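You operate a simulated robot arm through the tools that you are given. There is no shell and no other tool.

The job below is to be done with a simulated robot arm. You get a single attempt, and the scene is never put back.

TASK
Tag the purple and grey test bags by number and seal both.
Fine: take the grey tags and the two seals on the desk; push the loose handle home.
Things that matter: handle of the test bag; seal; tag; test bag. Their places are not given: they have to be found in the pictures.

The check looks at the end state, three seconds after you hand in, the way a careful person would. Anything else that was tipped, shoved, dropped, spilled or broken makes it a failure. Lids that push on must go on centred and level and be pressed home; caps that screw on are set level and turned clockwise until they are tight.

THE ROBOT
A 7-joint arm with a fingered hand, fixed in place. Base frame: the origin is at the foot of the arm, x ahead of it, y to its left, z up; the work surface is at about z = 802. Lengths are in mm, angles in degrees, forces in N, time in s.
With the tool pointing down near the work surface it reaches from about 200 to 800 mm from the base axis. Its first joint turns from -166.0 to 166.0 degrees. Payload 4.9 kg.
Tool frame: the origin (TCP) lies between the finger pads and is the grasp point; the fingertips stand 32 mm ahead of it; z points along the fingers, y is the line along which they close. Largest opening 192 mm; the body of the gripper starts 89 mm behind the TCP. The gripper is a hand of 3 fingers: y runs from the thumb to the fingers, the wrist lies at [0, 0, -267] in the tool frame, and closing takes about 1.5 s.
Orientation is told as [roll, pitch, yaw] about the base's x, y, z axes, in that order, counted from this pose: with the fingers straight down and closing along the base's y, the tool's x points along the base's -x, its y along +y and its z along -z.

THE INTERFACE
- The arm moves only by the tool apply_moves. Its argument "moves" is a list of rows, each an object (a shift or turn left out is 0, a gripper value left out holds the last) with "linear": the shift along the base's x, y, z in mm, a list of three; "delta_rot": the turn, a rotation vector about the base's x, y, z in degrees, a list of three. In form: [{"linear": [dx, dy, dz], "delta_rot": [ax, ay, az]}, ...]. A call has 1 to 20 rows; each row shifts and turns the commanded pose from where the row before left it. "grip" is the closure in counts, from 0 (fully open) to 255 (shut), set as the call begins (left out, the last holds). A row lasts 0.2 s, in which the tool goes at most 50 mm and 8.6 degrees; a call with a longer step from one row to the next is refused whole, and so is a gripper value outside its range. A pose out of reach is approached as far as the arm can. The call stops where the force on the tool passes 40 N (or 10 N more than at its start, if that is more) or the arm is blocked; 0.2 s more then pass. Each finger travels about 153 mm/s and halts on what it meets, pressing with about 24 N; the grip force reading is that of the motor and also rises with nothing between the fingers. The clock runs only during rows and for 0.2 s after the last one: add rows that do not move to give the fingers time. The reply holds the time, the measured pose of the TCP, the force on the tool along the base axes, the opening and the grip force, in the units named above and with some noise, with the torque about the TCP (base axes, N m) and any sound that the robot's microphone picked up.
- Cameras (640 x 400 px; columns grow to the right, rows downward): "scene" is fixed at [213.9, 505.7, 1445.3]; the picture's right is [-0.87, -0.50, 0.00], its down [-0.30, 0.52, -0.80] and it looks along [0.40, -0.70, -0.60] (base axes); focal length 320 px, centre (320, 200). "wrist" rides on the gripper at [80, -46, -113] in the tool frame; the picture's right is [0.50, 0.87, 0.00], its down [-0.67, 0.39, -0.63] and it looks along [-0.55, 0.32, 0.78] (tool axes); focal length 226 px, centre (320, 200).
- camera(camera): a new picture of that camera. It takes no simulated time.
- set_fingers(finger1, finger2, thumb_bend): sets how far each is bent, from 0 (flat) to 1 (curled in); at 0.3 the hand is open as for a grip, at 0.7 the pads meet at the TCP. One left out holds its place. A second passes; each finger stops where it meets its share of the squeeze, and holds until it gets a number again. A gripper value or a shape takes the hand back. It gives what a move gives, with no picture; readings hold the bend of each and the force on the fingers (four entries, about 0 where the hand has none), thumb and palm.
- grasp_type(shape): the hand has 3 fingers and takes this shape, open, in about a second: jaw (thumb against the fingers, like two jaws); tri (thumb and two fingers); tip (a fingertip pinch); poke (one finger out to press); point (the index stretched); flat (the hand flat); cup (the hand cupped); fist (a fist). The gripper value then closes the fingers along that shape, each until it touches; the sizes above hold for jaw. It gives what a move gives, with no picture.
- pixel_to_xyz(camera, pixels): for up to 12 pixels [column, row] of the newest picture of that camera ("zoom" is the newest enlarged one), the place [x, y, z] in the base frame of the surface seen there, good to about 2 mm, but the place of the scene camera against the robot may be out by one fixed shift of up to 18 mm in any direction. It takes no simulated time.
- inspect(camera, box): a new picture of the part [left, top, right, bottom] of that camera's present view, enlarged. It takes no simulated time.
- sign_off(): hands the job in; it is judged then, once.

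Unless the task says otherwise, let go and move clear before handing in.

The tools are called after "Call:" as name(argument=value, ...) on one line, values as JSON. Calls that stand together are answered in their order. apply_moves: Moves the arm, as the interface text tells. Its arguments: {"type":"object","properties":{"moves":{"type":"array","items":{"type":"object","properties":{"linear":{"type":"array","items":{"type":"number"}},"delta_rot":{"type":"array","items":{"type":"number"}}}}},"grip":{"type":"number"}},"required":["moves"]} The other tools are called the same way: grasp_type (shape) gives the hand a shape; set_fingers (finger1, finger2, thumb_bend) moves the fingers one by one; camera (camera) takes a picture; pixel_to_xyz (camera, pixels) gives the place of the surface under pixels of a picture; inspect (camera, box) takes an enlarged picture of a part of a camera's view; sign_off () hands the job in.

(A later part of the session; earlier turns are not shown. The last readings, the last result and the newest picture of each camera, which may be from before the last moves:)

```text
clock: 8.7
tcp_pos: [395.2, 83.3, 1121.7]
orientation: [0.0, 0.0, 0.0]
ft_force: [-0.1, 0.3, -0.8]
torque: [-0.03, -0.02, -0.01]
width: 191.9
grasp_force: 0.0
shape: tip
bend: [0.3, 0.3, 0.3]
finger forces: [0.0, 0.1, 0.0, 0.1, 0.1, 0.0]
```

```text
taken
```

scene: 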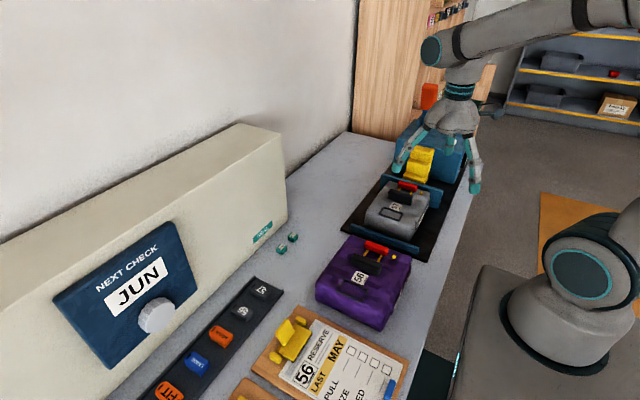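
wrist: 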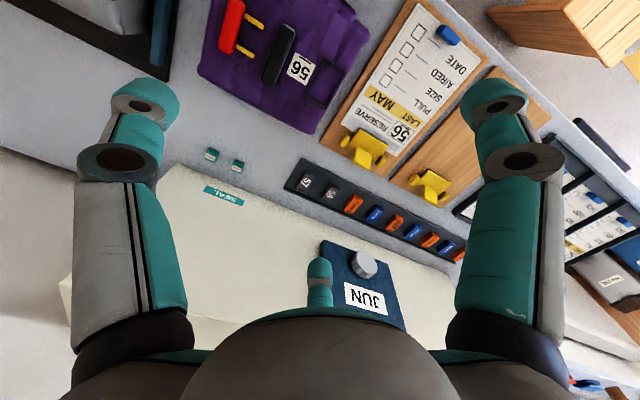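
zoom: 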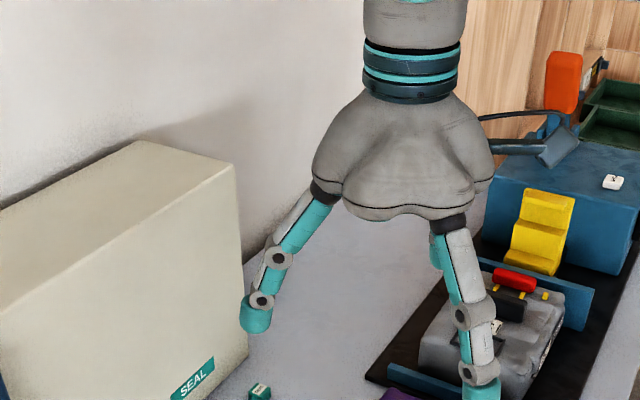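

The open "tip" shape looks the same as open "jaw". I'll close "tip" in steps and measure where the fingertips go.

Call:
pixel_to_xyz(camera="wrist", pixels=[[140, 85], [495, 85], [320, 265], [120, 155], [520, 158]])

Call:
apply_moves(moves=[{"linear": [0, 0, 0]}, {"linear": [0, 0, 0]}, {"linear": [0, 0, 0]}, {"linear": [0, 0, 0]}, {"linear": [0, 0, 0]}, {"linear": [0, 0, 0]}, {"linear": [0, 0, 0]}, {"linear": [0, 0, 0]}], grip=255)

Call:
inspect(camera="scene", box=[200, 60, 440, 240])

Call:
pixel_to_xyz(camera="zoom", pixels=[[330, 320], [350, 320], [370, 320], [390, 320], [410, 320], [430, 320], [430, 345], [400, 340]])

Call:
camera(camera="wrist")

Call:
grasp_type(shape="tri")

Call:
apply_moves(moves=[{"linear": [0, 0, 0]}, {"linear": [0, 0, 0]}, {"linear": [0, 0, 0]}, {"linear": [0, 0, 0]}, {"linear": [0, 0, 0]}, {"linear": [0, 0, 0]}, {"linear": [0, 0, 0]}, {"linear": [0, 0, 0]}], grip=255)

Call:
camera(camera="wrist")

Call:
inspect(camera="scene", box=[200, 60, 440, 240])

```text
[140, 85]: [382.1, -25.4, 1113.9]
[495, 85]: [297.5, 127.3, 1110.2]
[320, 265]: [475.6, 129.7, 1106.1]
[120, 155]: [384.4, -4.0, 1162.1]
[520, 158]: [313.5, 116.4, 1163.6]
```

```text
clock: 10.5
tcp_pos: [395.3, 83.4, 1120.7]
orientation: [-0.1, 0.0, 0.0]
ft_force: [0.2, 0.6, -0.1]
torque: [0.01, -0.01, 0.02]
width: 0.0
grasp_force: 23.8
shape: tip
bend: [0.7, 0.7, 0.7]
finger forces: [0.0, 0.1, 0.0, 0.1, 0.1, 0.0]
```

```text
2.22 times, centred on (320, 150) of scene
```

zoom: 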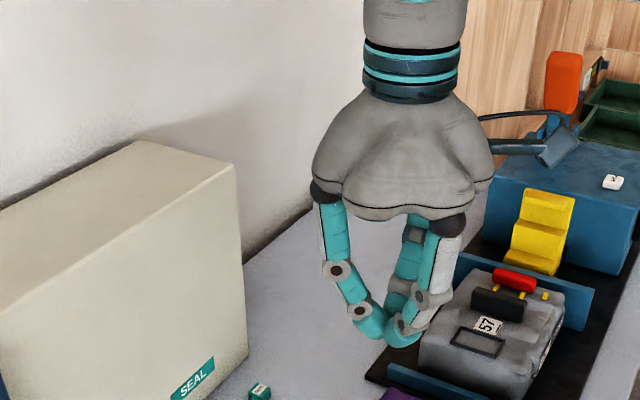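

```text
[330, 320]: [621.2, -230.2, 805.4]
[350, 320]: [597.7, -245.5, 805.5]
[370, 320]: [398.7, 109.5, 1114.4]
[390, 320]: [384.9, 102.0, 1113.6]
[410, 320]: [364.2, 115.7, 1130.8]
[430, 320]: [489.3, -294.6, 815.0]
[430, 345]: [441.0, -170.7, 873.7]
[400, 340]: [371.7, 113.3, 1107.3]
```

```text
taken
```

wrist: 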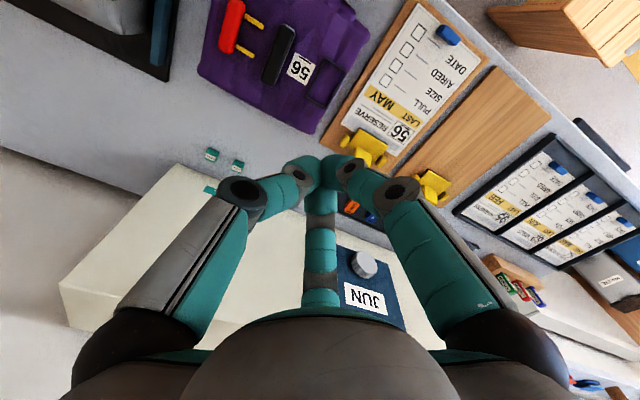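

```text
clock: 11.4
tcp_pos: [394.1, 83.9, 1121.0]
orientation: [0.0, 0.1, -0.1]
ft_force: [-0.9, 0.3, -0.1]
torque: [0.01, 0.03, 0.03]
width: 191.8
grasp_force: 0.2
shape: tri
bend: [0.3, 0.3, 0.3]
finger forces: [0.0, 0.1, 0.0, 0.0, 0.0, 0.0]
```

```text
clock: 13.2
tcp_pos: [395.2, 84.2, 1120.8]
orientation: [0.0, 0.0, 0.1]
ft_force: [0.2, -0.3, -0.4]
torque: [-0.03, 0.0, 0.03]
width: 0.1
grasp_force: 24.0
shape: tri
bend: [0.7, 0.7, 0.7]
finger forces: [0.0, 0.1, 0.0, 0.0, 0.0, 0.0]
```

```text
taken
```

wrist: 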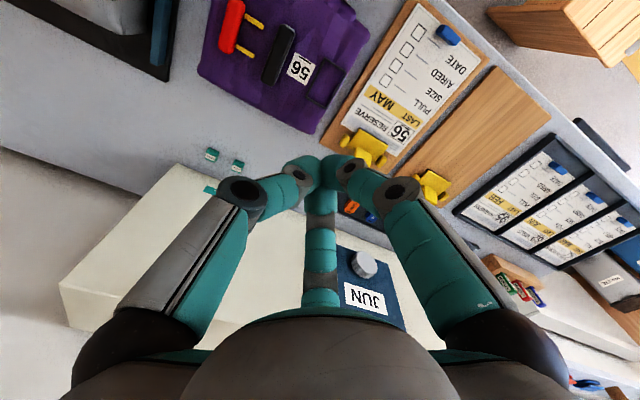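

```text
2.22 times, centred on (320, 150) of scene
```

zoom: 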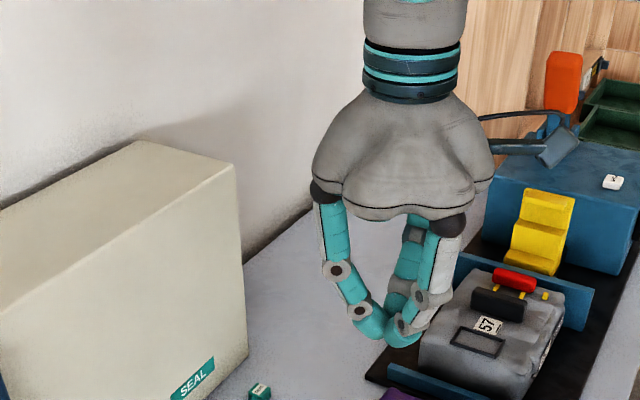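

"tri" and "tip" both close three fingers at 120° onto the TCP. I'll check how "jaw" closes at smaller widths and measure the tips.

Call:
grasp_type(shape="jaw")

Call:
apply_moves(moves=[{"linear": [0, 0, 0]}, {"linear": [0, 0, 0]}, {"linear": [0, 0, 0]}, {"linear": [0, 0, 0]}, {"linear": [0, 0, 0]}, {"linear": [0, 0, 0]}, {"linear": [0, 0, 0]}], grip=210)

Call:
camera(camera="wrist")

Call:
inspect(camera="scene", box=[260, 130, 400, 230])

Call:
apply_moves(moves=[{"linear": [0, 0, 0]}, {"linear": [0, 0, 0]}, {"linear": [0, 0, 0]}, {"linear": [0, 0, 0]}, {"linear": [0, 0, 0]}, {"linear": [0, 0, 0]}, {"linear": [0, 0, 0]}], grip=255)

Call:
camera(camera="wrist")

Call:
inspect(camera="scene", box=[260, 130, 400, 230])

```text
clock: 14.1
tcp_pos: [396.0, 83.5, 1120.9]
orientation: [-0.1, 0.0, 0.1]
ft_force: [0.0, -0.8, 0.3]
torque: [0.01, 0.01, -0.02]
width: 191.8
grasp_force: 0.1
shape: jaw
bend: [0.3, 0.3, 0.3]
finger forces: [0.0, 0.0, 0.0, 0.0, 0.1, 0.1]
```

```text
clock: 15.7
tcp_pos: [395.6, 84.5, 1121.6]
orientation: [0.0, 0.1, 0.0]
ft_force: [-0.5, 0.0, 0.2]
torque: [0.02, 0.03, 0.0]
width: 34.1
grasp_force: 0.1
shape: jaw
bend: [0.77, 0.77, 0.7]
finger forces: [0.0, 0.0, 0.0, 0.1, 0.0, 0.0]
```

```text
taken
```

wrist: 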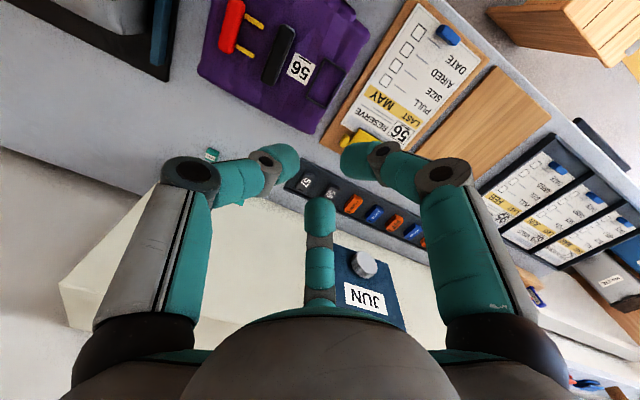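

```text
4.00 times, centred on (330, 180) of scene
```

zoom: 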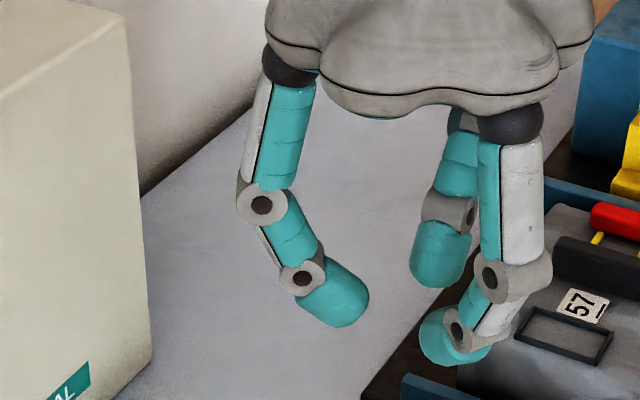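

```text
clock: 17.3
tcp_pos: [393.8, 83.0, 1121.2]
orientation: [-0.1, 0.0, 0.0]
ft_force: [-1.0, 0.4, 0.5]
torque: [0.0, 0.02, 0.0]
width: 0.0
grasp_force: 24.2
shape: jaw
bend: [0.7, 0.7, 0.7]
finger forces: [0.1, 0.0, 0.0, 0.1, 0.0, 0.0]
```

```text
taken
```

wrist: 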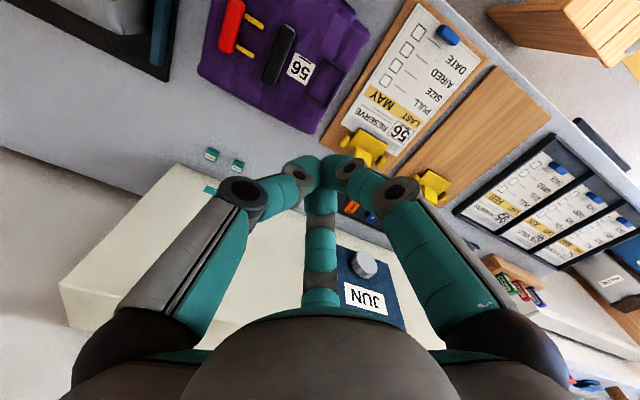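

```text
4.00 times, centred on (330, 180) of scene
```

zoom: 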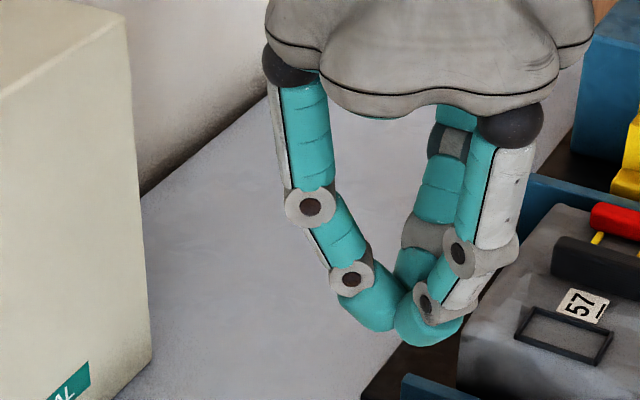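

The three pads meet at the TCP with the distal links slanted inward. I'll measure the height of the lowest tip when closed and when half open.

Call:
pixel_to_xyz(camera="zoom", pixels=[[420, 345], [440, 342], [400, 330], [380, 328], [360, 318], [400, 300], [420, 320], [400, 285], [410, 343]])

Call:
apply_moves(moves=[{"linear": [0, 0, 0]}, {"linear": [0, 0, 0]}, {"linear": [0, 0, 0]}, {"linear": [0, 0, 0]}], grip=195)

Call:
inspect(camera="scene", box=[260, 130, 400, 230])

Call:
pixel_to_xyz(camera="zoom", pixels=[[330, 320], [340, 310], [320, 325], [440, 285], [430, 270], [440, 365], [430, 340], [450, 350], [420, 250], [350, 320]])

Call:
camera(camera="wrist")

Call:
pixel_to_xyz(camera="wrist", pixels=[[285, 155], [355, 155], [320, 210], [295, 160], [345, 160], [320, 230]])

```text
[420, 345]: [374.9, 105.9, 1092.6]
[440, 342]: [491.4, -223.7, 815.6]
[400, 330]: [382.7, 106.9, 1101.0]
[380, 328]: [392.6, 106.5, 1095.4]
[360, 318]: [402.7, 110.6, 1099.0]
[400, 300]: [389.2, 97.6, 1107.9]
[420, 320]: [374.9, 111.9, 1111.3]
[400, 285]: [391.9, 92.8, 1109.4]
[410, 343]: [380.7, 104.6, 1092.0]
```

```text
clock: 18.3
tcp_pos: [395.1, 83.0, 1120.7]
orientation: [0.0, 0.0, 0.0]
ft_force: [0.5, 0.8, 0.7]
torque: [0.0, 0.0, -0.01]
width: 44.6
grasp_force: 0.1
shape: jaw
bend: [0.78, 0.78, 0.7]
finger forces: [0.1, 0.1, 0.0, 0.1, 0.0, 0.0]
```

```text
4.00 times, centred on (330, 180) of scene
```

zoom: 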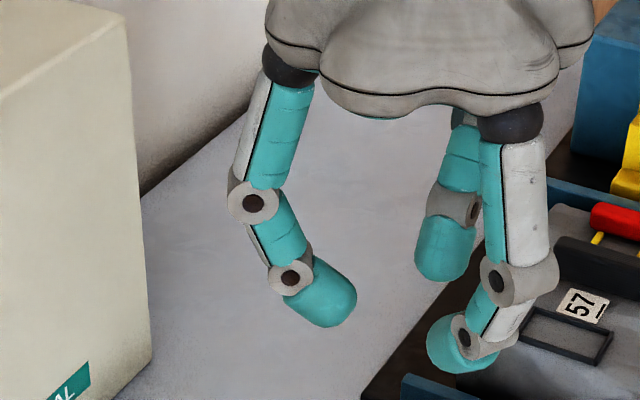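

```text
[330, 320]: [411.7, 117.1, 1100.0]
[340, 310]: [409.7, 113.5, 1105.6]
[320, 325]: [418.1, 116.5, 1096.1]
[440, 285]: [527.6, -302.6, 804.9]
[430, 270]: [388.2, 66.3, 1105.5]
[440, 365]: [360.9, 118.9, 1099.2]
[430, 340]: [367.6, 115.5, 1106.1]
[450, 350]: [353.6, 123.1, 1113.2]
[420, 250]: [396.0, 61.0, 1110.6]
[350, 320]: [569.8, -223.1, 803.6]
```

```text
taken
```

wrist: 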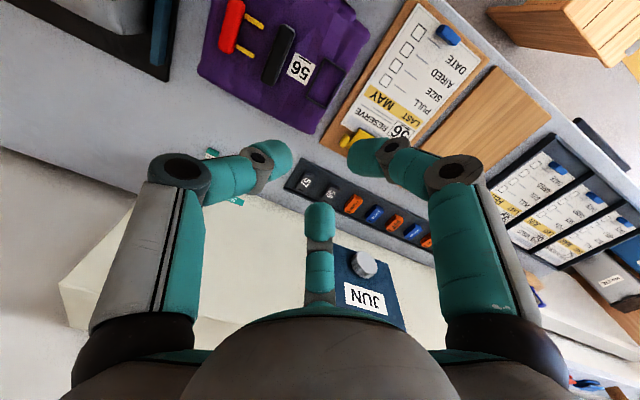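

```text
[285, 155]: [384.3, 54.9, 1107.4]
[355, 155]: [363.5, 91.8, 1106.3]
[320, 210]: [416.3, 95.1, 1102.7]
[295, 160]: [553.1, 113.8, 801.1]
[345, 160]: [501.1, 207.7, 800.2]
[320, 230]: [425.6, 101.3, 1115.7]
```

The fingertips sit 30–32 mm below the TCP and about half the reported width from the axis. Next I'll look at the gap behind the grey handle and at the "poke" shape, since the handle has to be pushed in +y.

Call:
pixel_to_xyz(camera="scene", pixels=[[290, 210], [288, 180], [283, 160], [260, 130], [240, 125], [255, 200], [280, 225], [200, 150]])

Call:
grasp_type(shape="poke")

Call:
inspect(camera="scene", box=[240, 110, 400, 230])

Call:
camera(camera="wrist")

Call:
grasp_type(shape="point")

Call:
inspect(camera="scene", box=[240, 110, 400, 230])

Call:
camera(camera="wrist")

```text
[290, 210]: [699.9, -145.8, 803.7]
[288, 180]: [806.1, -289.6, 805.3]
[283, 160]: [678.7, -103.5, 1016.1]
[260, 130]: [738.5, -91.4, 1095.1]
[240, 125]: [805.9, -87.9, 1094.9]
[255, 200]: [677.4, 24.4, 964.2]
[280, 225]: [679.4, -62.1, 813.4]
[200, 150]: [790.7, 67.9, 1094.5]
```

```text
clock: 19.2
tcp_pos: [395.2, 82.8, 1121.0]
orientation: [0.0, -0.1, 0.0]
ft_force: [0.0, -0.2, -1.0]
torque: [0.04, 0.0, 0.01]
width: 0.0
grasp_force: 0.0
shape: poke
bend: [1.0, 1.0, 0.91]
finger forces: [0.0, 0.0, 0.0, 0.0, 0.2, 0.0]
```

```text
3.33 times, centred on (320, 170) of scene
```

zoom: 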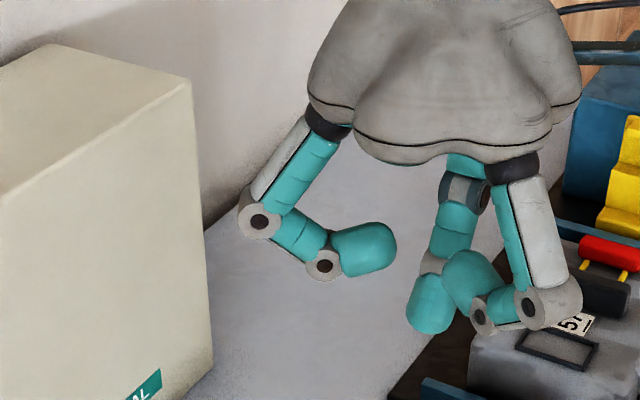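

```text
taken
```

wrist: 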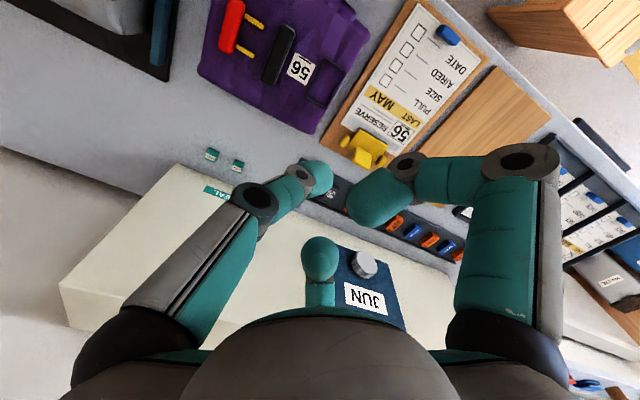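

```text
clock: 20.1
tcp_pos: [395.1, 82.9, 1120.3]
orientation: [0.0, 0.1, 0.0]
ft_force: [-0.4, -0.3, 0.4]
torque: [-0.01, 0.01, -0.02]
width: 184.6
grasp_force: 0.0
shape: point
bend: [0.7, 1.0, 0.78]
finger forces: [0.0, 0.1, 0.1, 0.1, 0.0, 0.0]
```

```text
3.33 times, centred on (320, 170) of scene
```

zoom: 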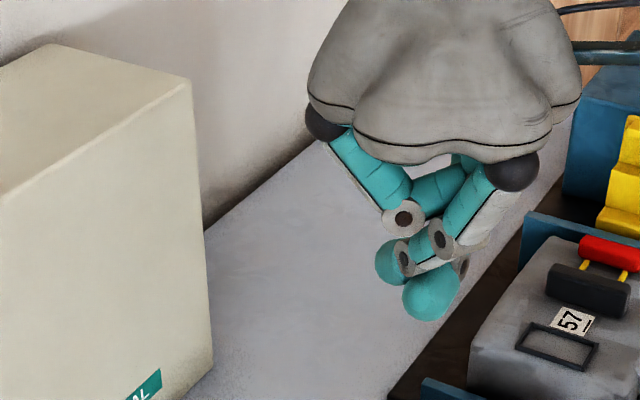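

```text
taken
```

wrist: 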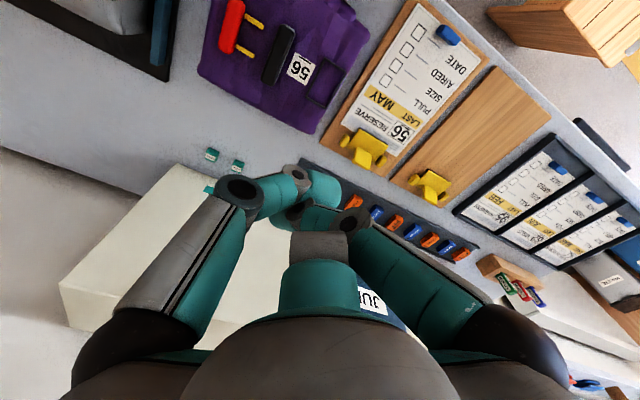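

Now I'll go back over the grey bag with the hand open and measure the clearance between the red bar and the blue plate behind it.

Call:
grasp_type(shape="jaw")

Call:
apply_moves(moves=[{"linear": [-9, -40, -8]}, {"linear": [-9, -40, -8]}, {"linear": [-9, -40, -8]}, {"linear": [-9, -40, -8]}, {"linear": [-9, -40, -8]}, {"linear": [-9, -40, -8]}, {"linear": [-9, -40, -8]}, {"linear": [-9, -40, -8]}, {"linear": [-9, -20, -8]}, {"linear": [0, 0, 0]}], grip=0)

Call:
camera(camera="wrist")

Call:
inspect(camera="wrist", box=[170, 60, 330, 190])

Call:
pixel_to_xyz(camera="zoom", pixels=[[160, 100], [130, 200], [120, 150], [200, 40], [110, 260], [150, 20]])

Call:
inspect(camera="scene", box=[370, 140, 450, 200])

```text
clock: 21.0
tcp_pos: [394.0, 82.5, 1121.1]
orientation: [0.0, 0.0, 0.1]
ft_force: [-0.5, -0.2, 0.5]
torque: [0.02, 0.02, -0.01]
width: 192.0
grasp_force: 0.0
shape: jaw
bend: [0.3, 0.3, 0.3]
finger forces: [0.0, 0.0, 0.0, 0.0, 0.0, 0.0]
```

```text
clock: 23.2
tcp_pos: [316.3, -258.5, 1049.3]
orientation: [0.0, 0.1, -0.1]
ft_force: [-0.2, 0.0, 0.6]
torque: [-0.02, -0.02, -0.02]
width: 191.9
grasp_force: 0.1
shape: jaw
bend: [0.3, 0.3, 0.3]
finger forces: [0.0, 0.1, 0.0, 0.0, 0.1, 0.1]
```

```text
taken
```

wrist: 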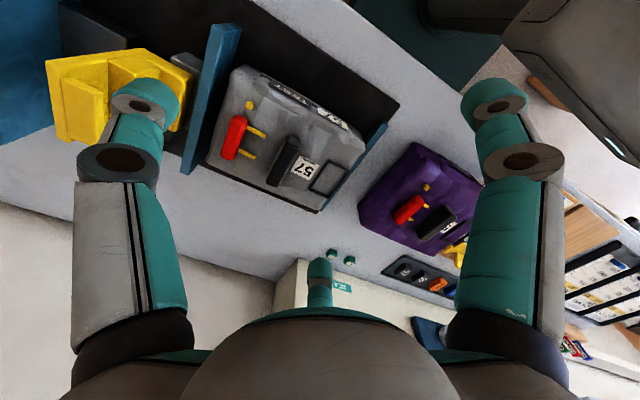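

```text
3.08 times, centred on (250, 125) of wrist
```

zoom: 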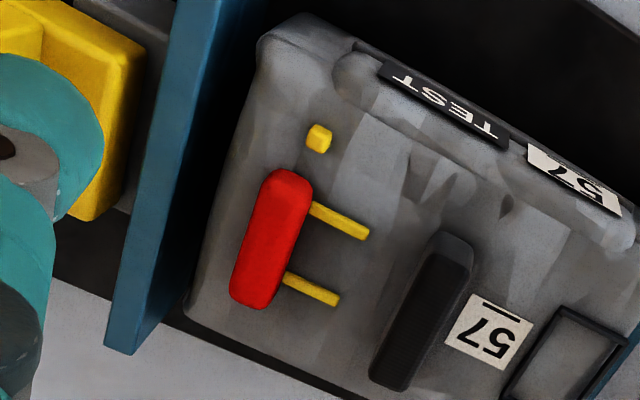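

```text
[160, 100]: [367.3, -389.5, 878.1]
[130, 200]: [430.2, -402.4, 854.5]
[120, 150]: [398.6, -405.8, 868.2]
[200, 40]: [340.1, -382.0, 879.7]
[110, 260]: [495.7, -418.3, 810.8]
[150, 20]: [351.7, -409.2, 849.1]
```

```text
6.67 times, centred on (410, 170) of scene
```

zoom: 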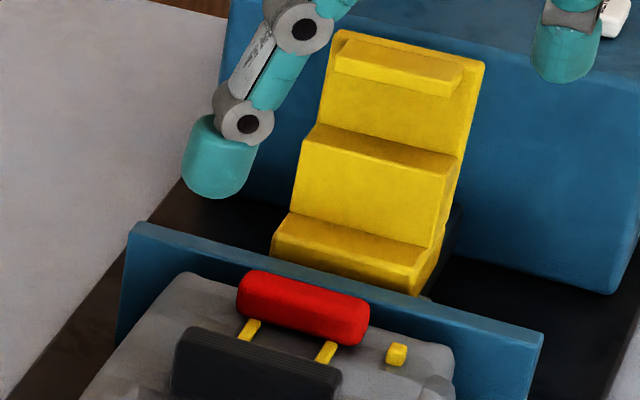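

The blue plate tops out near z 880, so it sits below the bar's grip zone. I'll measure the grey bar's outline closely before gripping it with the tips at about z 890.

Call:
inspect(camera="wrist", box=[216, 105, 276, 165])

Call:
pixel_to_xyz(camera="zoom", pixels=[[175, 180], [195, 190], [215, 200], [235, 210], [250, 215], [230, 110], [210, 150], [180, 240], [165, 290], [190, 310], [230, 300], [150, 200]])

```text
6.67 times, centred on (246, 135) of wrist
```

zoom: 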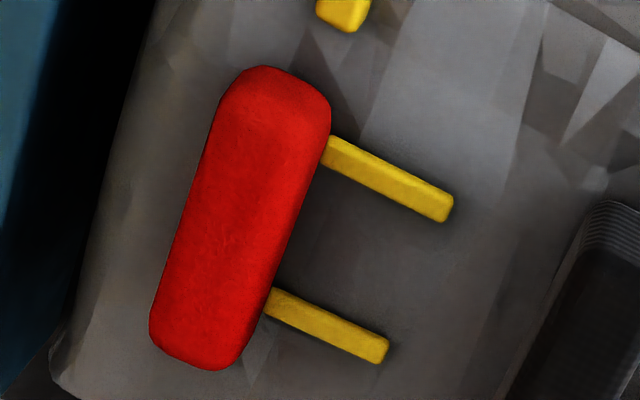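

```text
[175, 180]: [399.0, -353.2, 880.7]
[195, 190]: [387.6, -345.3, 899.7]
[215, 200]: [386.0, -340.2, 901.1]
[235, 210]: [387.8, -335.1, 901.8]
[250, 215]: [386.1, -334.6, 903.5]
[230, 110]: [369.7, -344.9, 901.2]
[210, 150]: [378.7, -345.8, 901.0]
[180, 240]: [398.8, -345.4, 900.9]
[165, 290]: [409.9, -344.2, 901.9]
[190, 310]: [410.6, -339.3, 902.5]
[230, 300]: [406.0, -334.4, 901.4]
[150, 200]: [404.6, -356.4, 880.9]
```

The bar's top face spans y from -347 to -331, centred near (391, -338). I'll narrow the hand, descend over the bar with the tips at about z 891, and then close on it.

Call:
apply_moves(moves=[{"linear": [25, -27, 0]}, {"linear": [25, -27, 0]}, {"linear": [25, -26, 0]}, {"linear": [0, 0, -30]}, {"linear": [0, 0, -30]}, {"linear": [0, 0, -30]}, {"linear": [0, 0, 0]}], grip=172)

Call:
inspect(camera="scene", box=[360, 120, 460, 220])

Call:
camera(camera="wrist")

```text
clock: 24.8
tcp_pos: [389.7, -337.3, 957.8]
orientation: [0.0, 0.0, 0.0]
ft_force: [-0.4, -0.4, -0.1]
torque: [0.02, 0.0, 0.01]
width: 63.0
grasp_force: 0.0
shape: jaw
bend: [0.46, 0.46, 0.7]
finger forces: [0.0, 0.1, 0.0, 0.0, 0.0, 0.0]
```

```text
4.00 times, centred on (410, 170) of scene
```

zoom: 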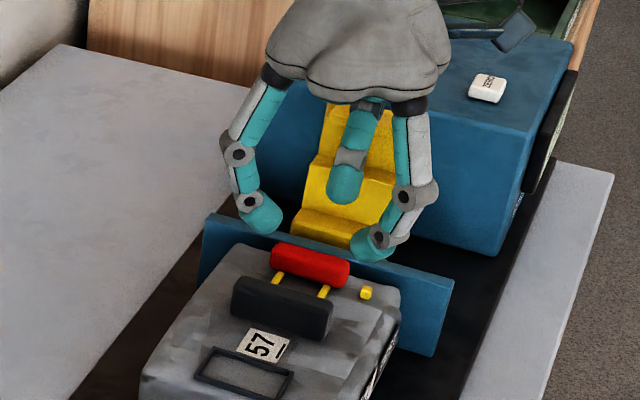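

```text
taken
```

wrist: 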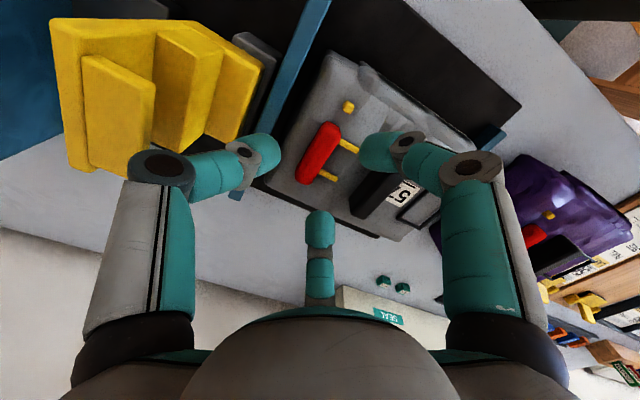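

Clearance to the yellow stand looks fine. I'll descend to z≈923 and close on the bar.

Call:
apply_moves(moves=[{"linear": [1, -1, -12]}, {"linear": [0, 0, -12]}, {"linear": [0, 0, -10]}, {"linear": [0, 0, 0]}])

Call:
inspect(camera="scene", box=[380, 150, 440, 200])

Call:
inspect(camera="wrist", box=[220, 80, 420, 260])

```text
clock: 25.8
tcp_pos: [391.0, -337.4, 926.7]
orientation: [-0.1, 0.0, 0.0]
ft_force: [0.3, 0.1, -0.5]
torque: [-0.02, 0.01, 0.0]
width: 62.6
grasp_force: 0.1
shape: jaw
bend: [0.46, 0.46, 0.7]
finger forces: [0.0, 0.1, 0.1, 0.1, 0.0, 0.1]
```

```text
8.00 times, centred on (410, 175) of scene
```

zoom: 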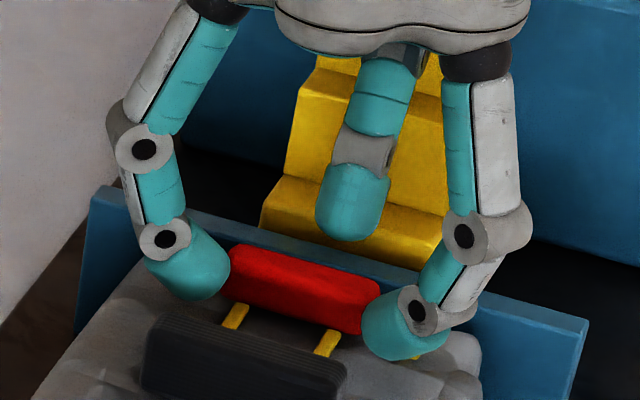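

```text
2.22 times, centred on (320, 170) of wrist
```

zoom: 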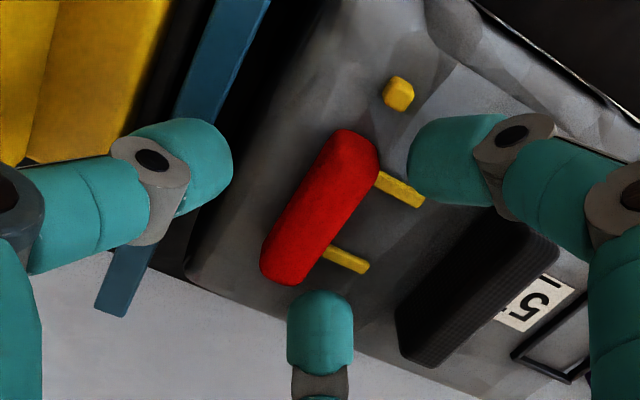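

All three fingers straddle the bar, but closing them could drag it outward. Pushing with only the thumb from behind is safer, so I'll raise up, open the fingers, bend just the thumb to the TCP line, and come down behind the bar.

Call:
apply_moves(moves=[{"linear": [0, 0, 15]}, {"linear": [0, 0, 20]}, {"linear": [0, 0, 20]}, {"linear": [0, 0, 0]}])

Call:
set_fingers(finger1=0.3, finger2=0.3, thumb_bend=0.7)

Call:
apply_moves(moves=[{"linear": [0, -12, 0]}, {"linear": [0, -12, 0]}, {"linear": [0, 0, 0]}])

Call:
inspect(camera="scene", box=[360, 120, 460, 220])

Call:
camera(camera="wrist")

```text
clock: 26.8
tcp_pos: [391.8, -339.0, 981.3]
orientation: [-0.1, 0.1, -0.1]
ft_force: [0.2, 0.2, 0.1]
torque: [-0.02, 0.02, -0.02]
width: 62.8
grasp_force: 0.1
shape: jaw
bend: [0.46, 0.46, 0.7]
finger forces: [0.0, 0.0, 0.0, 0.0, 0.0, 0.0]
```

```text
clock: 27.8
tcp_pos: [392.1, -336.7, 981.4]
orientation: [0.1, -0.1, 0.0]
ft_force: [0.6, -0.7, -0.2]
torque: [0.03, 0.0, -0.01]
width: 95.4
grasp_force: 0.1
shape: fingers
bend: [0.3, 0.3, 0.7]
finger forces: [0.1, 0.1, 0.1, 0.0, 0.0, 0.0]
```

```text
clock: 28.6
tcp_pos: [390.9, -361.9, 980.7]
orientation: [-0.1, 0.1, -0.1]
ft_force: [-0.5, -0.5, 0.2]
torque: [-0.04, -0.01, 0.01]
width: 95.7
grasp_force: 0.0
shape: fingers
bend: [0.3, 0.3, 0.7]
finger forces: [0.0, 0.0, 0.0, 0.0, 0.0, 0.0]
```

```text
4.00 times, centred on (410, 170) of scene
```

zoom: 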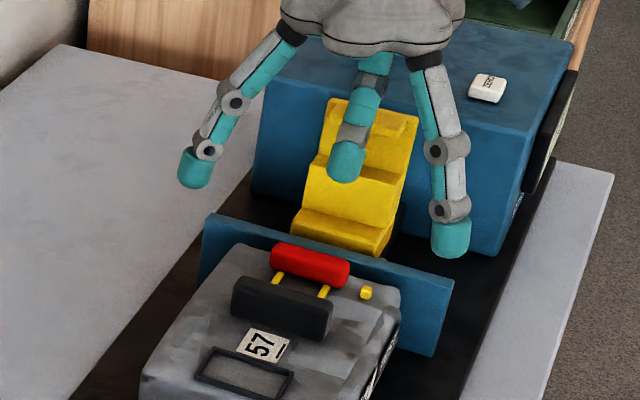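

```text
taken
```

wrist: 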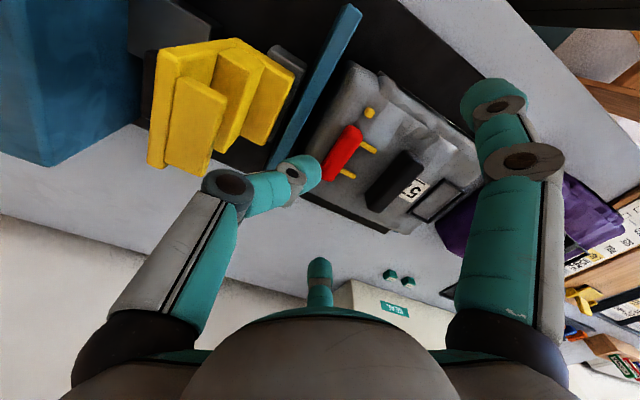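

The thumb is lined up behind the bar. Before descending I'll check the yellow stand's profile so the thumb's knee doesn't touch it.

Call:
pixel_to_xyz(camera="zoom", pixels=[[345, 238], [340, 220], [355, 195], [350, 165], [365, 145], [370, 115], [355, 105], [347, 170], [400, 130], [330, 225]])

Call:
pixel_to_xyz(camera="wrist", pixels=[[305, 175], [225, 185], [290, 75], [245, 60], [185, 110], [230, 45], [340, 150]])

```text
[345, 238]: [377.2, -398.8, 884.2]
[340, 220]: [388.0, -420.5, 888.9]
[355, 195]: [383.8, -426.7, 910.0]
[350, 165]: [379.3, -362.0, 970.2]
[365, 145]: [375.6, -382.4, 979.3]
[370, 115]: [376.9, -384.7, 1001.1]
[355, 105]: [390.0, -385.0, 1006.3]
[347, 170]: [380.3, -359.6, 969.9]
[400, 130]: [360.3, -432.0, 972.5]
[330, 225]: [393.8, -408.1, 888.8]
```

```text
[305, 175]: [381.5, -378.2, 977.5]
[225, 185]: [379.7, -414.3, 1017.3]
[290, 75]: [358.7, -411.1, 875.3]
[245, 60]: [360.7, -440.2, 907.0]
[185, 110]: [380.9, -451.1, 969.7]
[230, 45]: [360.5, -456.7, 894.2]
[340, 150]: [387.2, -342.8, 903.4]
```

There's about 25 mm between the knee and the stand, so it's clear. I'll descend behind the bar and then push +y in small steps.

Call:
apply_moves(moves=[{"linear": [0, 0, -15]}, {"linear": [0, 0, -15]}, {"linear": [0, 0, -15]}, {"linear": [0, 0, -12]}, {"linear": [0, 0, 0]}])

Call:
inspect(camera="scene", box=[380, 150, 440, 200])

Call:
inspect(camera="wrist", box=[220, 80, 420, 260])

```text
clock: 29.8
tcp_pos: [391.2, -362.4, 923.6]
orientation: [0.0, 0.0, 0.0]
ft_force: [-0.2, -1.1, -0.9]
torque: [-0.03, 0.01, 0.04]
width: 95.9
grasp_force: 0.0
shape: fingers
bend: [0.3, 0.3, 0.7]
finger forces: [0.1, 0.0, 0.0, 0.1, 0.0, 0.1]
```

```text
8.00 times, centred on (410, 175) of scene
```

zoom: 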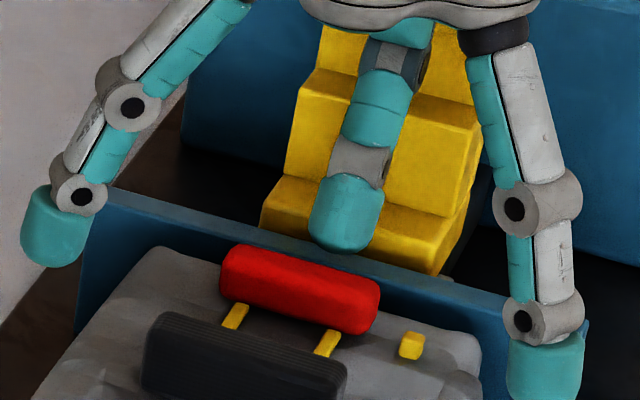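

```text
2.22 times, centred on (320, 170) of wrist
```

zoom: 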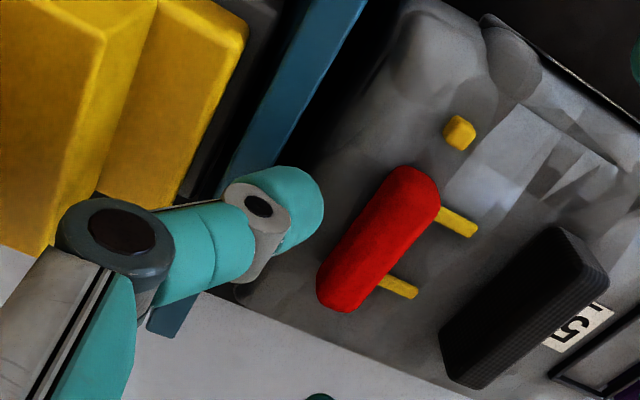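

The thumb is right behind the bar's middle. I'll push +y gently and watch the force.

Call:
apply_moves(moves=[{"linear": [0, 3, 0]}, {"linear": [0, 3, 0]}, {"linear": [0, 3, 0]}, {"linear": [0, 2, 0]}, {"linear": [0, 2, 0]}, {"linear": [0, 2, 0]}, {"linear": [0, 0, 0]}])

Call:
inspect(camera="scene", box=[380, 160, 430, 200])

Call:
inspect(camera="wrist", box=[270, 90, 410, 220])

```text
clock: 31.4
tcp_pos: [391.6, -346.3, 923.0]
orientation: [0.0, 0.0, 0.0]
ft_force: [-0.3, 0.2, 0.7]
torque: [0.01, 0.01, 0.0]
width: 95.4
grasp_force: 0.1
shape: fingers
bend: [0.3, 0.3, 0.7]
finger forces: [0.0, 0.1, 0.1, 0.0, 0.2, 0.0]
```

```text
10.00 times, centred on (405, 180) of scene
```

zoom: 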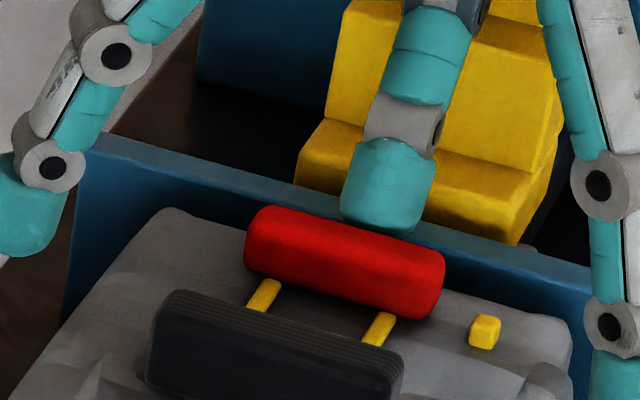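

```text
3.08 times, centred on (340, 155) of wrist
```

zoom: 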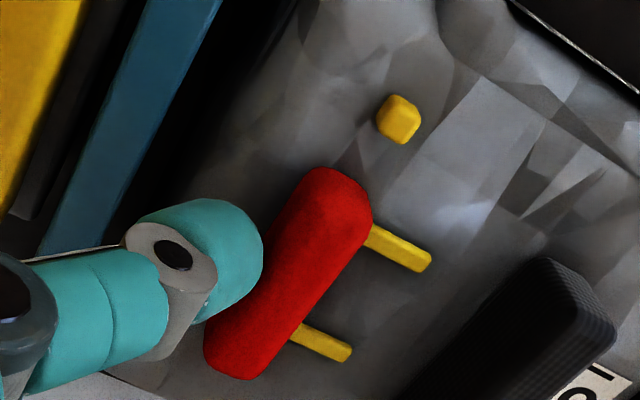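

The thumb is just touching the bar's back at TCP y≈-346, and the force is still zero. I'll keep pushing in small steps.

Call:
apply_moves(moves=[{"linear": [0, 1.5, 0]}, {"linear": [0, 1.5, 0]}, {"linear": [0, 1.5, 0]}, {"linear": [0, 1.5, 0]}, {"linear": [0, 0, 0]}])

Call:
inspect(camera="wrist", box=[270, 90, 410, 220])

Call:
apply_moves(moves=[{"linear": [0, 1.5, 0]}, {"linear": [0, 1.5, 0]}, {"linear": [0, 0, 0]}])

Call:
inspect(camera="wrist", box=[270, 90, 410, 220])

Call:
inspect(camera="scene", box=[380, 160, 430, 200])

```text
clock: 32.6
tcp_pos: [392.0, -339.8, 922.8]
orientation: [0.0, -0.1, 0.0]
ft_force: [-0.3, -0.2, 0.7]
torque: [-0.01, -0.02, 0.01]
width: 95.9
grasp_force: 0.5
shape: fingers
bend: [0.3, 0.3, 0.7]
finger forces: [0.0, 0.0, 0.1, 0.0, 0.5, 0.0]
```

```text
3.08 times, centred on (340, 155) of wrist
```

zoom: 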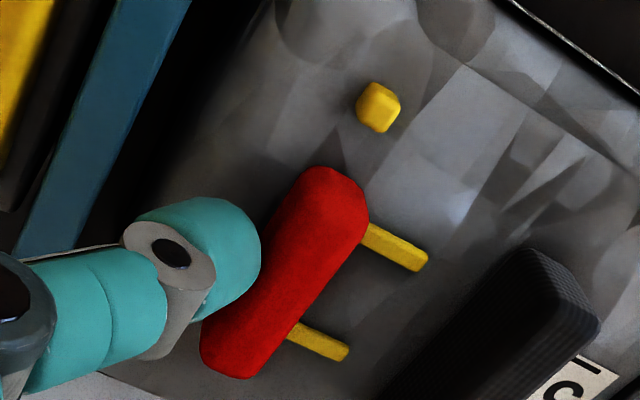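

```text
clock: 33.4
tcp_pos: [391.0, -337.8, 921.9]
orientation: [0.0, -0.1, 0.0]
ft_force: [0.1, -2.2, 1.1]
torque: [-0.07, -0.01, -0.01]
width: 96.3
grasp_force: 0.9
shape: fingers
bend: [0.3, 0.3, 0.7]
finger forces: [0.0, 0.0, 0.0, 0.0, 2.3, 0.0]
```

```text
3.08 times, centred on (340, 155) of wrist
```

zoom: 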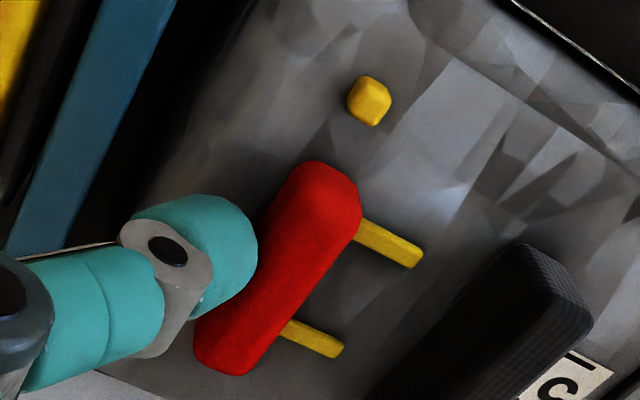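

```text
10.00 times, centred on (405, 180) of scene
```

zoom: 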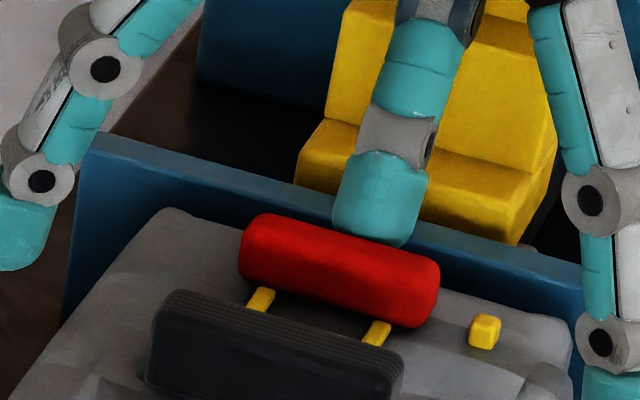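

The handle has slid with the thumb, and resistance is starting to build at about 2 N. I'll keep pushing until it stops firmly.

Call:
apply_moves(moves=[{"linear": [0, 1, 0]}, {"linear": [0, 1, 0]}, {"linear": [0, 1, 0]}, {"linear": [0, 0, 0]}])

Call:
inspect(camera="wrist", box=[270, 90, 410, 220])

Call:
inspect(camera="scene", box=[380, 160, 430, 200])

Call:
pixel_to_xyz(camera="zoom", pixels=[[345, 260], [290, 240], [400, 275], [330, 285], [380, 330], [262, 300], [485, 330], [200, 320], [300, 335]])

```text
clock: 34.4
tcp_pos: [392.5, -334.8, 924.5]
orientation: [0.0, -0.1, 0.0]
ft_force: [-0.8, -5.9, 4.3]
torque: [-0.15, 0.03, 0.0]
width: 97.7
grasp_force: 2.6
shape: fingers
bend: [0.3, 0.3, 0.69]
finger forces: [0.1, 0.1, 0.1, 0.1, 5.8, 0.0]
```

```text
3.08 times, centred on (340, 155) of wrist
```

zoom: 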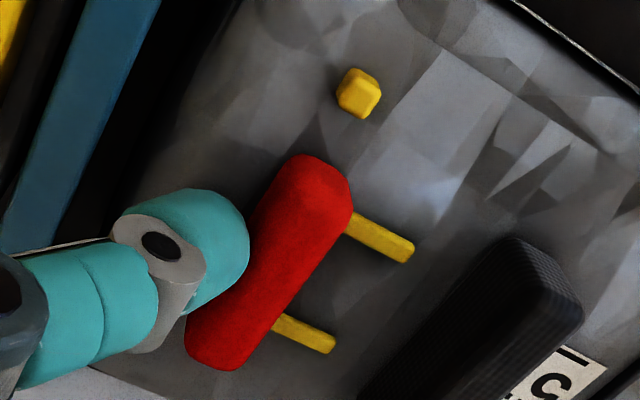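

```text
10.00 times, centred on (405, 180) of scene
```

zoom: 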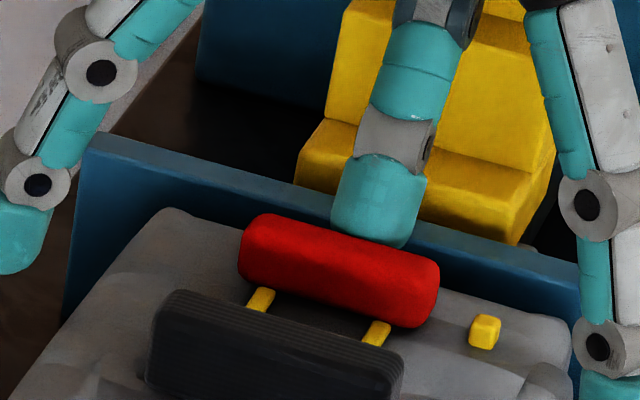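

```text
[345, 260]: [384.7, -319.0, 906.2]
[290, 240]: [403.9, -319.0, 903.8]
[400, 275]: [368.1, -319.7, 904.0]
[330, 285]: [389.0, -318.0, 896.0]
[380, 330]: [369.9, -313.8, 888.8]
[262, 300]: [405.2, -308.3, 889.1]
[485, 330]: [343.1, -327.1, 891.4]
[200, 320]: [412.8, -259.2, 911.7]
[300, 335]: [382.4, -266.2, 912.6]
```

The bar has moved about 8 mm (scene y -327.6 to -319) and has stopped, while the peg and bag haven't moved. I'll push a little harder to make sure it's fully home, then back off.

Call:
apply_moves(moves=[{"linear": [0, 1, 0]}, {"linear": [0, 1, 0]}, {"linear": [0, 1, 0]}, {"linear": [0, 1, 0]}, {"linear": [0, 0, 0]}])

Call:
inspect(camera="scene", box=[380, 160, 430, 200])

Call:
apply_moves(moves=[{"linear": [0, -4, 0]}, {"linear": [0, -6, 0]}, {"linear": [0, -8, 0]}, {"linear": [0, -4, 8]}, {"linear": [0, 0, 20]}, {"linear": [0, 0, 25]}, {"linear": [0, 0, 25]}, {"linear": [-20, 40, 25]}, {"linear": [-20, 40, 25]}, {"linear": [-15, 12, 0]}, {"linear": [0, 0, 0]}])

Call:
camera(camera="wrist")

Call:
inspect(camera="wrist", box=[200, 70, 360, 200])

Call:
inspect(camera="scene", box=[350, 160, 450, 240])

```text
clock: 35.6
tcp_pos: [391.2, -331.8, 924.2]
orientation: [-0.1, -0.1, 0.0]
ft_force: [0.3, -9.8, 5.9]
torque: [-0.3, 0.01, 0.0]
width: 99.4
grasp_force: 4.7
shape: fingers
bend: [0.3, 0.3, 0.68]
finger forces: [0.0, 0.1, 0.1, 0.0, 9.9, 0.0]
```

```text
10.00 times, centred on (405, 180) of scene
```

zoom: 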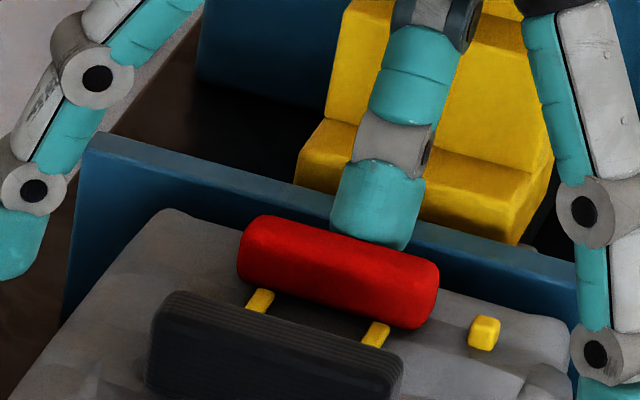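

```text
refused: row 8 steps farther than a row can; nothing moved
```

```text
taken
```

wrist: 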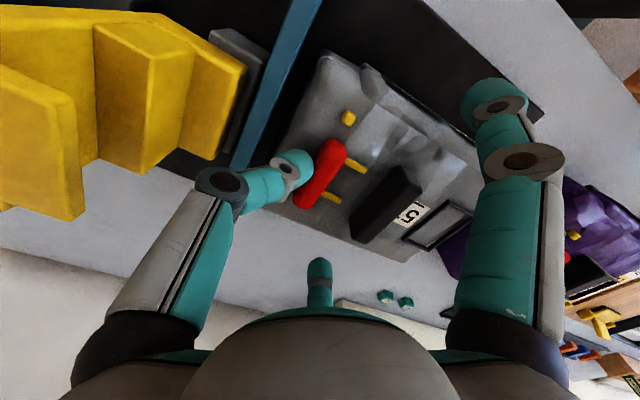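

```text
3.08 times, centred on (280, 135) of wrist
```

zoom: 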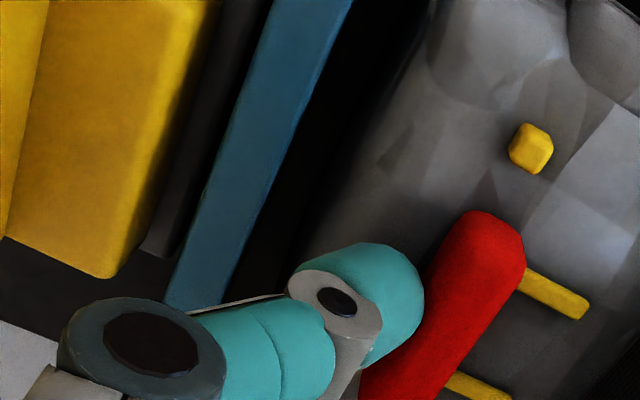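

```text
5.00 times, centred on (400, 200) of scene
```

zoom: 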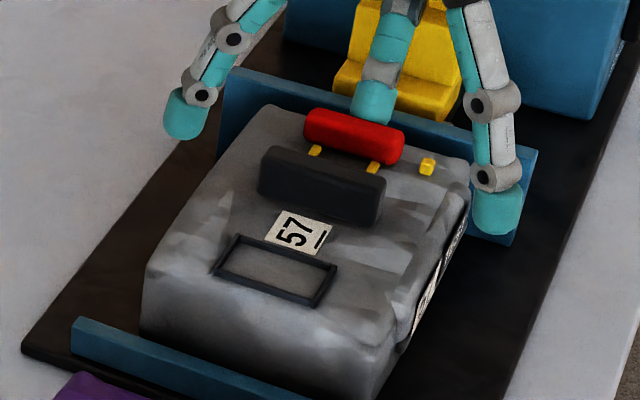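

The bar didn't move under 10 N, so it's home. The retreat was refused because one step was too long, so I'll back off with smaller steps and compare.

Call:
apply_moves(moves=[{"linear": [0, -4, 0]}, {"linear": [0, -6, 0]}, {"linear": [0, -8, 0]}, {"linear": [0, -4, 8]}, {"linear": [0, 0, 20]}, {"linear": [0, 0, 25]}, {"linear": [0, 0, 25]}, {"linear": [-20, 32, 15]}, {"linear": [-20, 32, 15]}, {"linear": [-20, 32, 15]}, {"linear": [-15, 0, 0]}, {"linear": [0, 0, 0]}])

Call:
camera(camera="wrist")

Call:
inspect(camera="wrist", box=[215, 95, 305, 195])

Call:
pixel_to_xyz(camera="zoom", pixels=[[266, 66], [205, 200], [320, 190], [285, 275], [420, 280], [490, 310], [590, 300]])

```text
clock: 38.2
tcp_pos: [316.1, -257.2, 1046.9]
orientation: [0.0, 0.0, 0.0]
ft_force: [-0.3, 0.2, 0.4]
torque: [0.02, 0.0, 0.01]
width: 95.8
grasp_force: 0.0
shape: fingers
bend: [0.3, 0.3, 0.7]
finger forces: [0.0, 0.0, 0.1, 0.1, 0.0, 0.0]
```

```text
taken
```

wrist: 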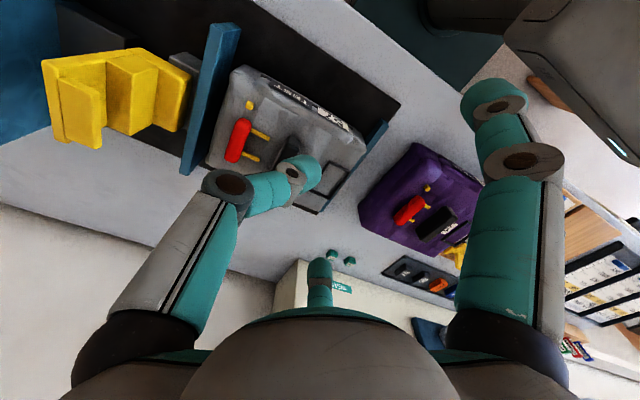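

```text
4.00 times, centred on (260, 145) of wrist
```

zoom: 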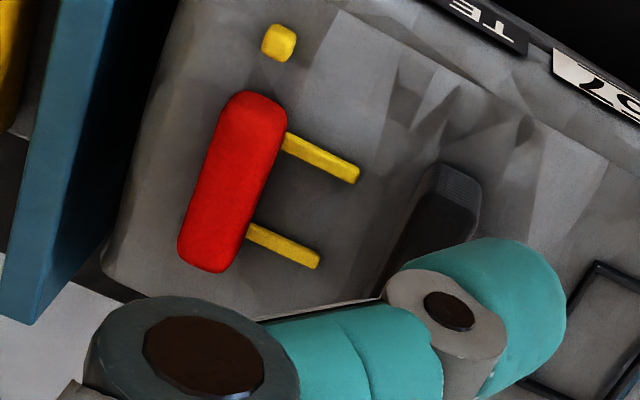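

```text
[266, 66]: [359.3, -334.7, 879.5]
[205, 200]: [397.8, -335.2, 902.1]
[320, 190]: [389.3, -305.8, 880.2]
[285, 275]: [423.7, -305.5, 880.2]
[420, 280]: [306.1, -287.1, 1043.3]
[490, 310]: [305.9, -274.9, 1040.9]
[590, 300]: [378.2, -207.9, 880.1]
```

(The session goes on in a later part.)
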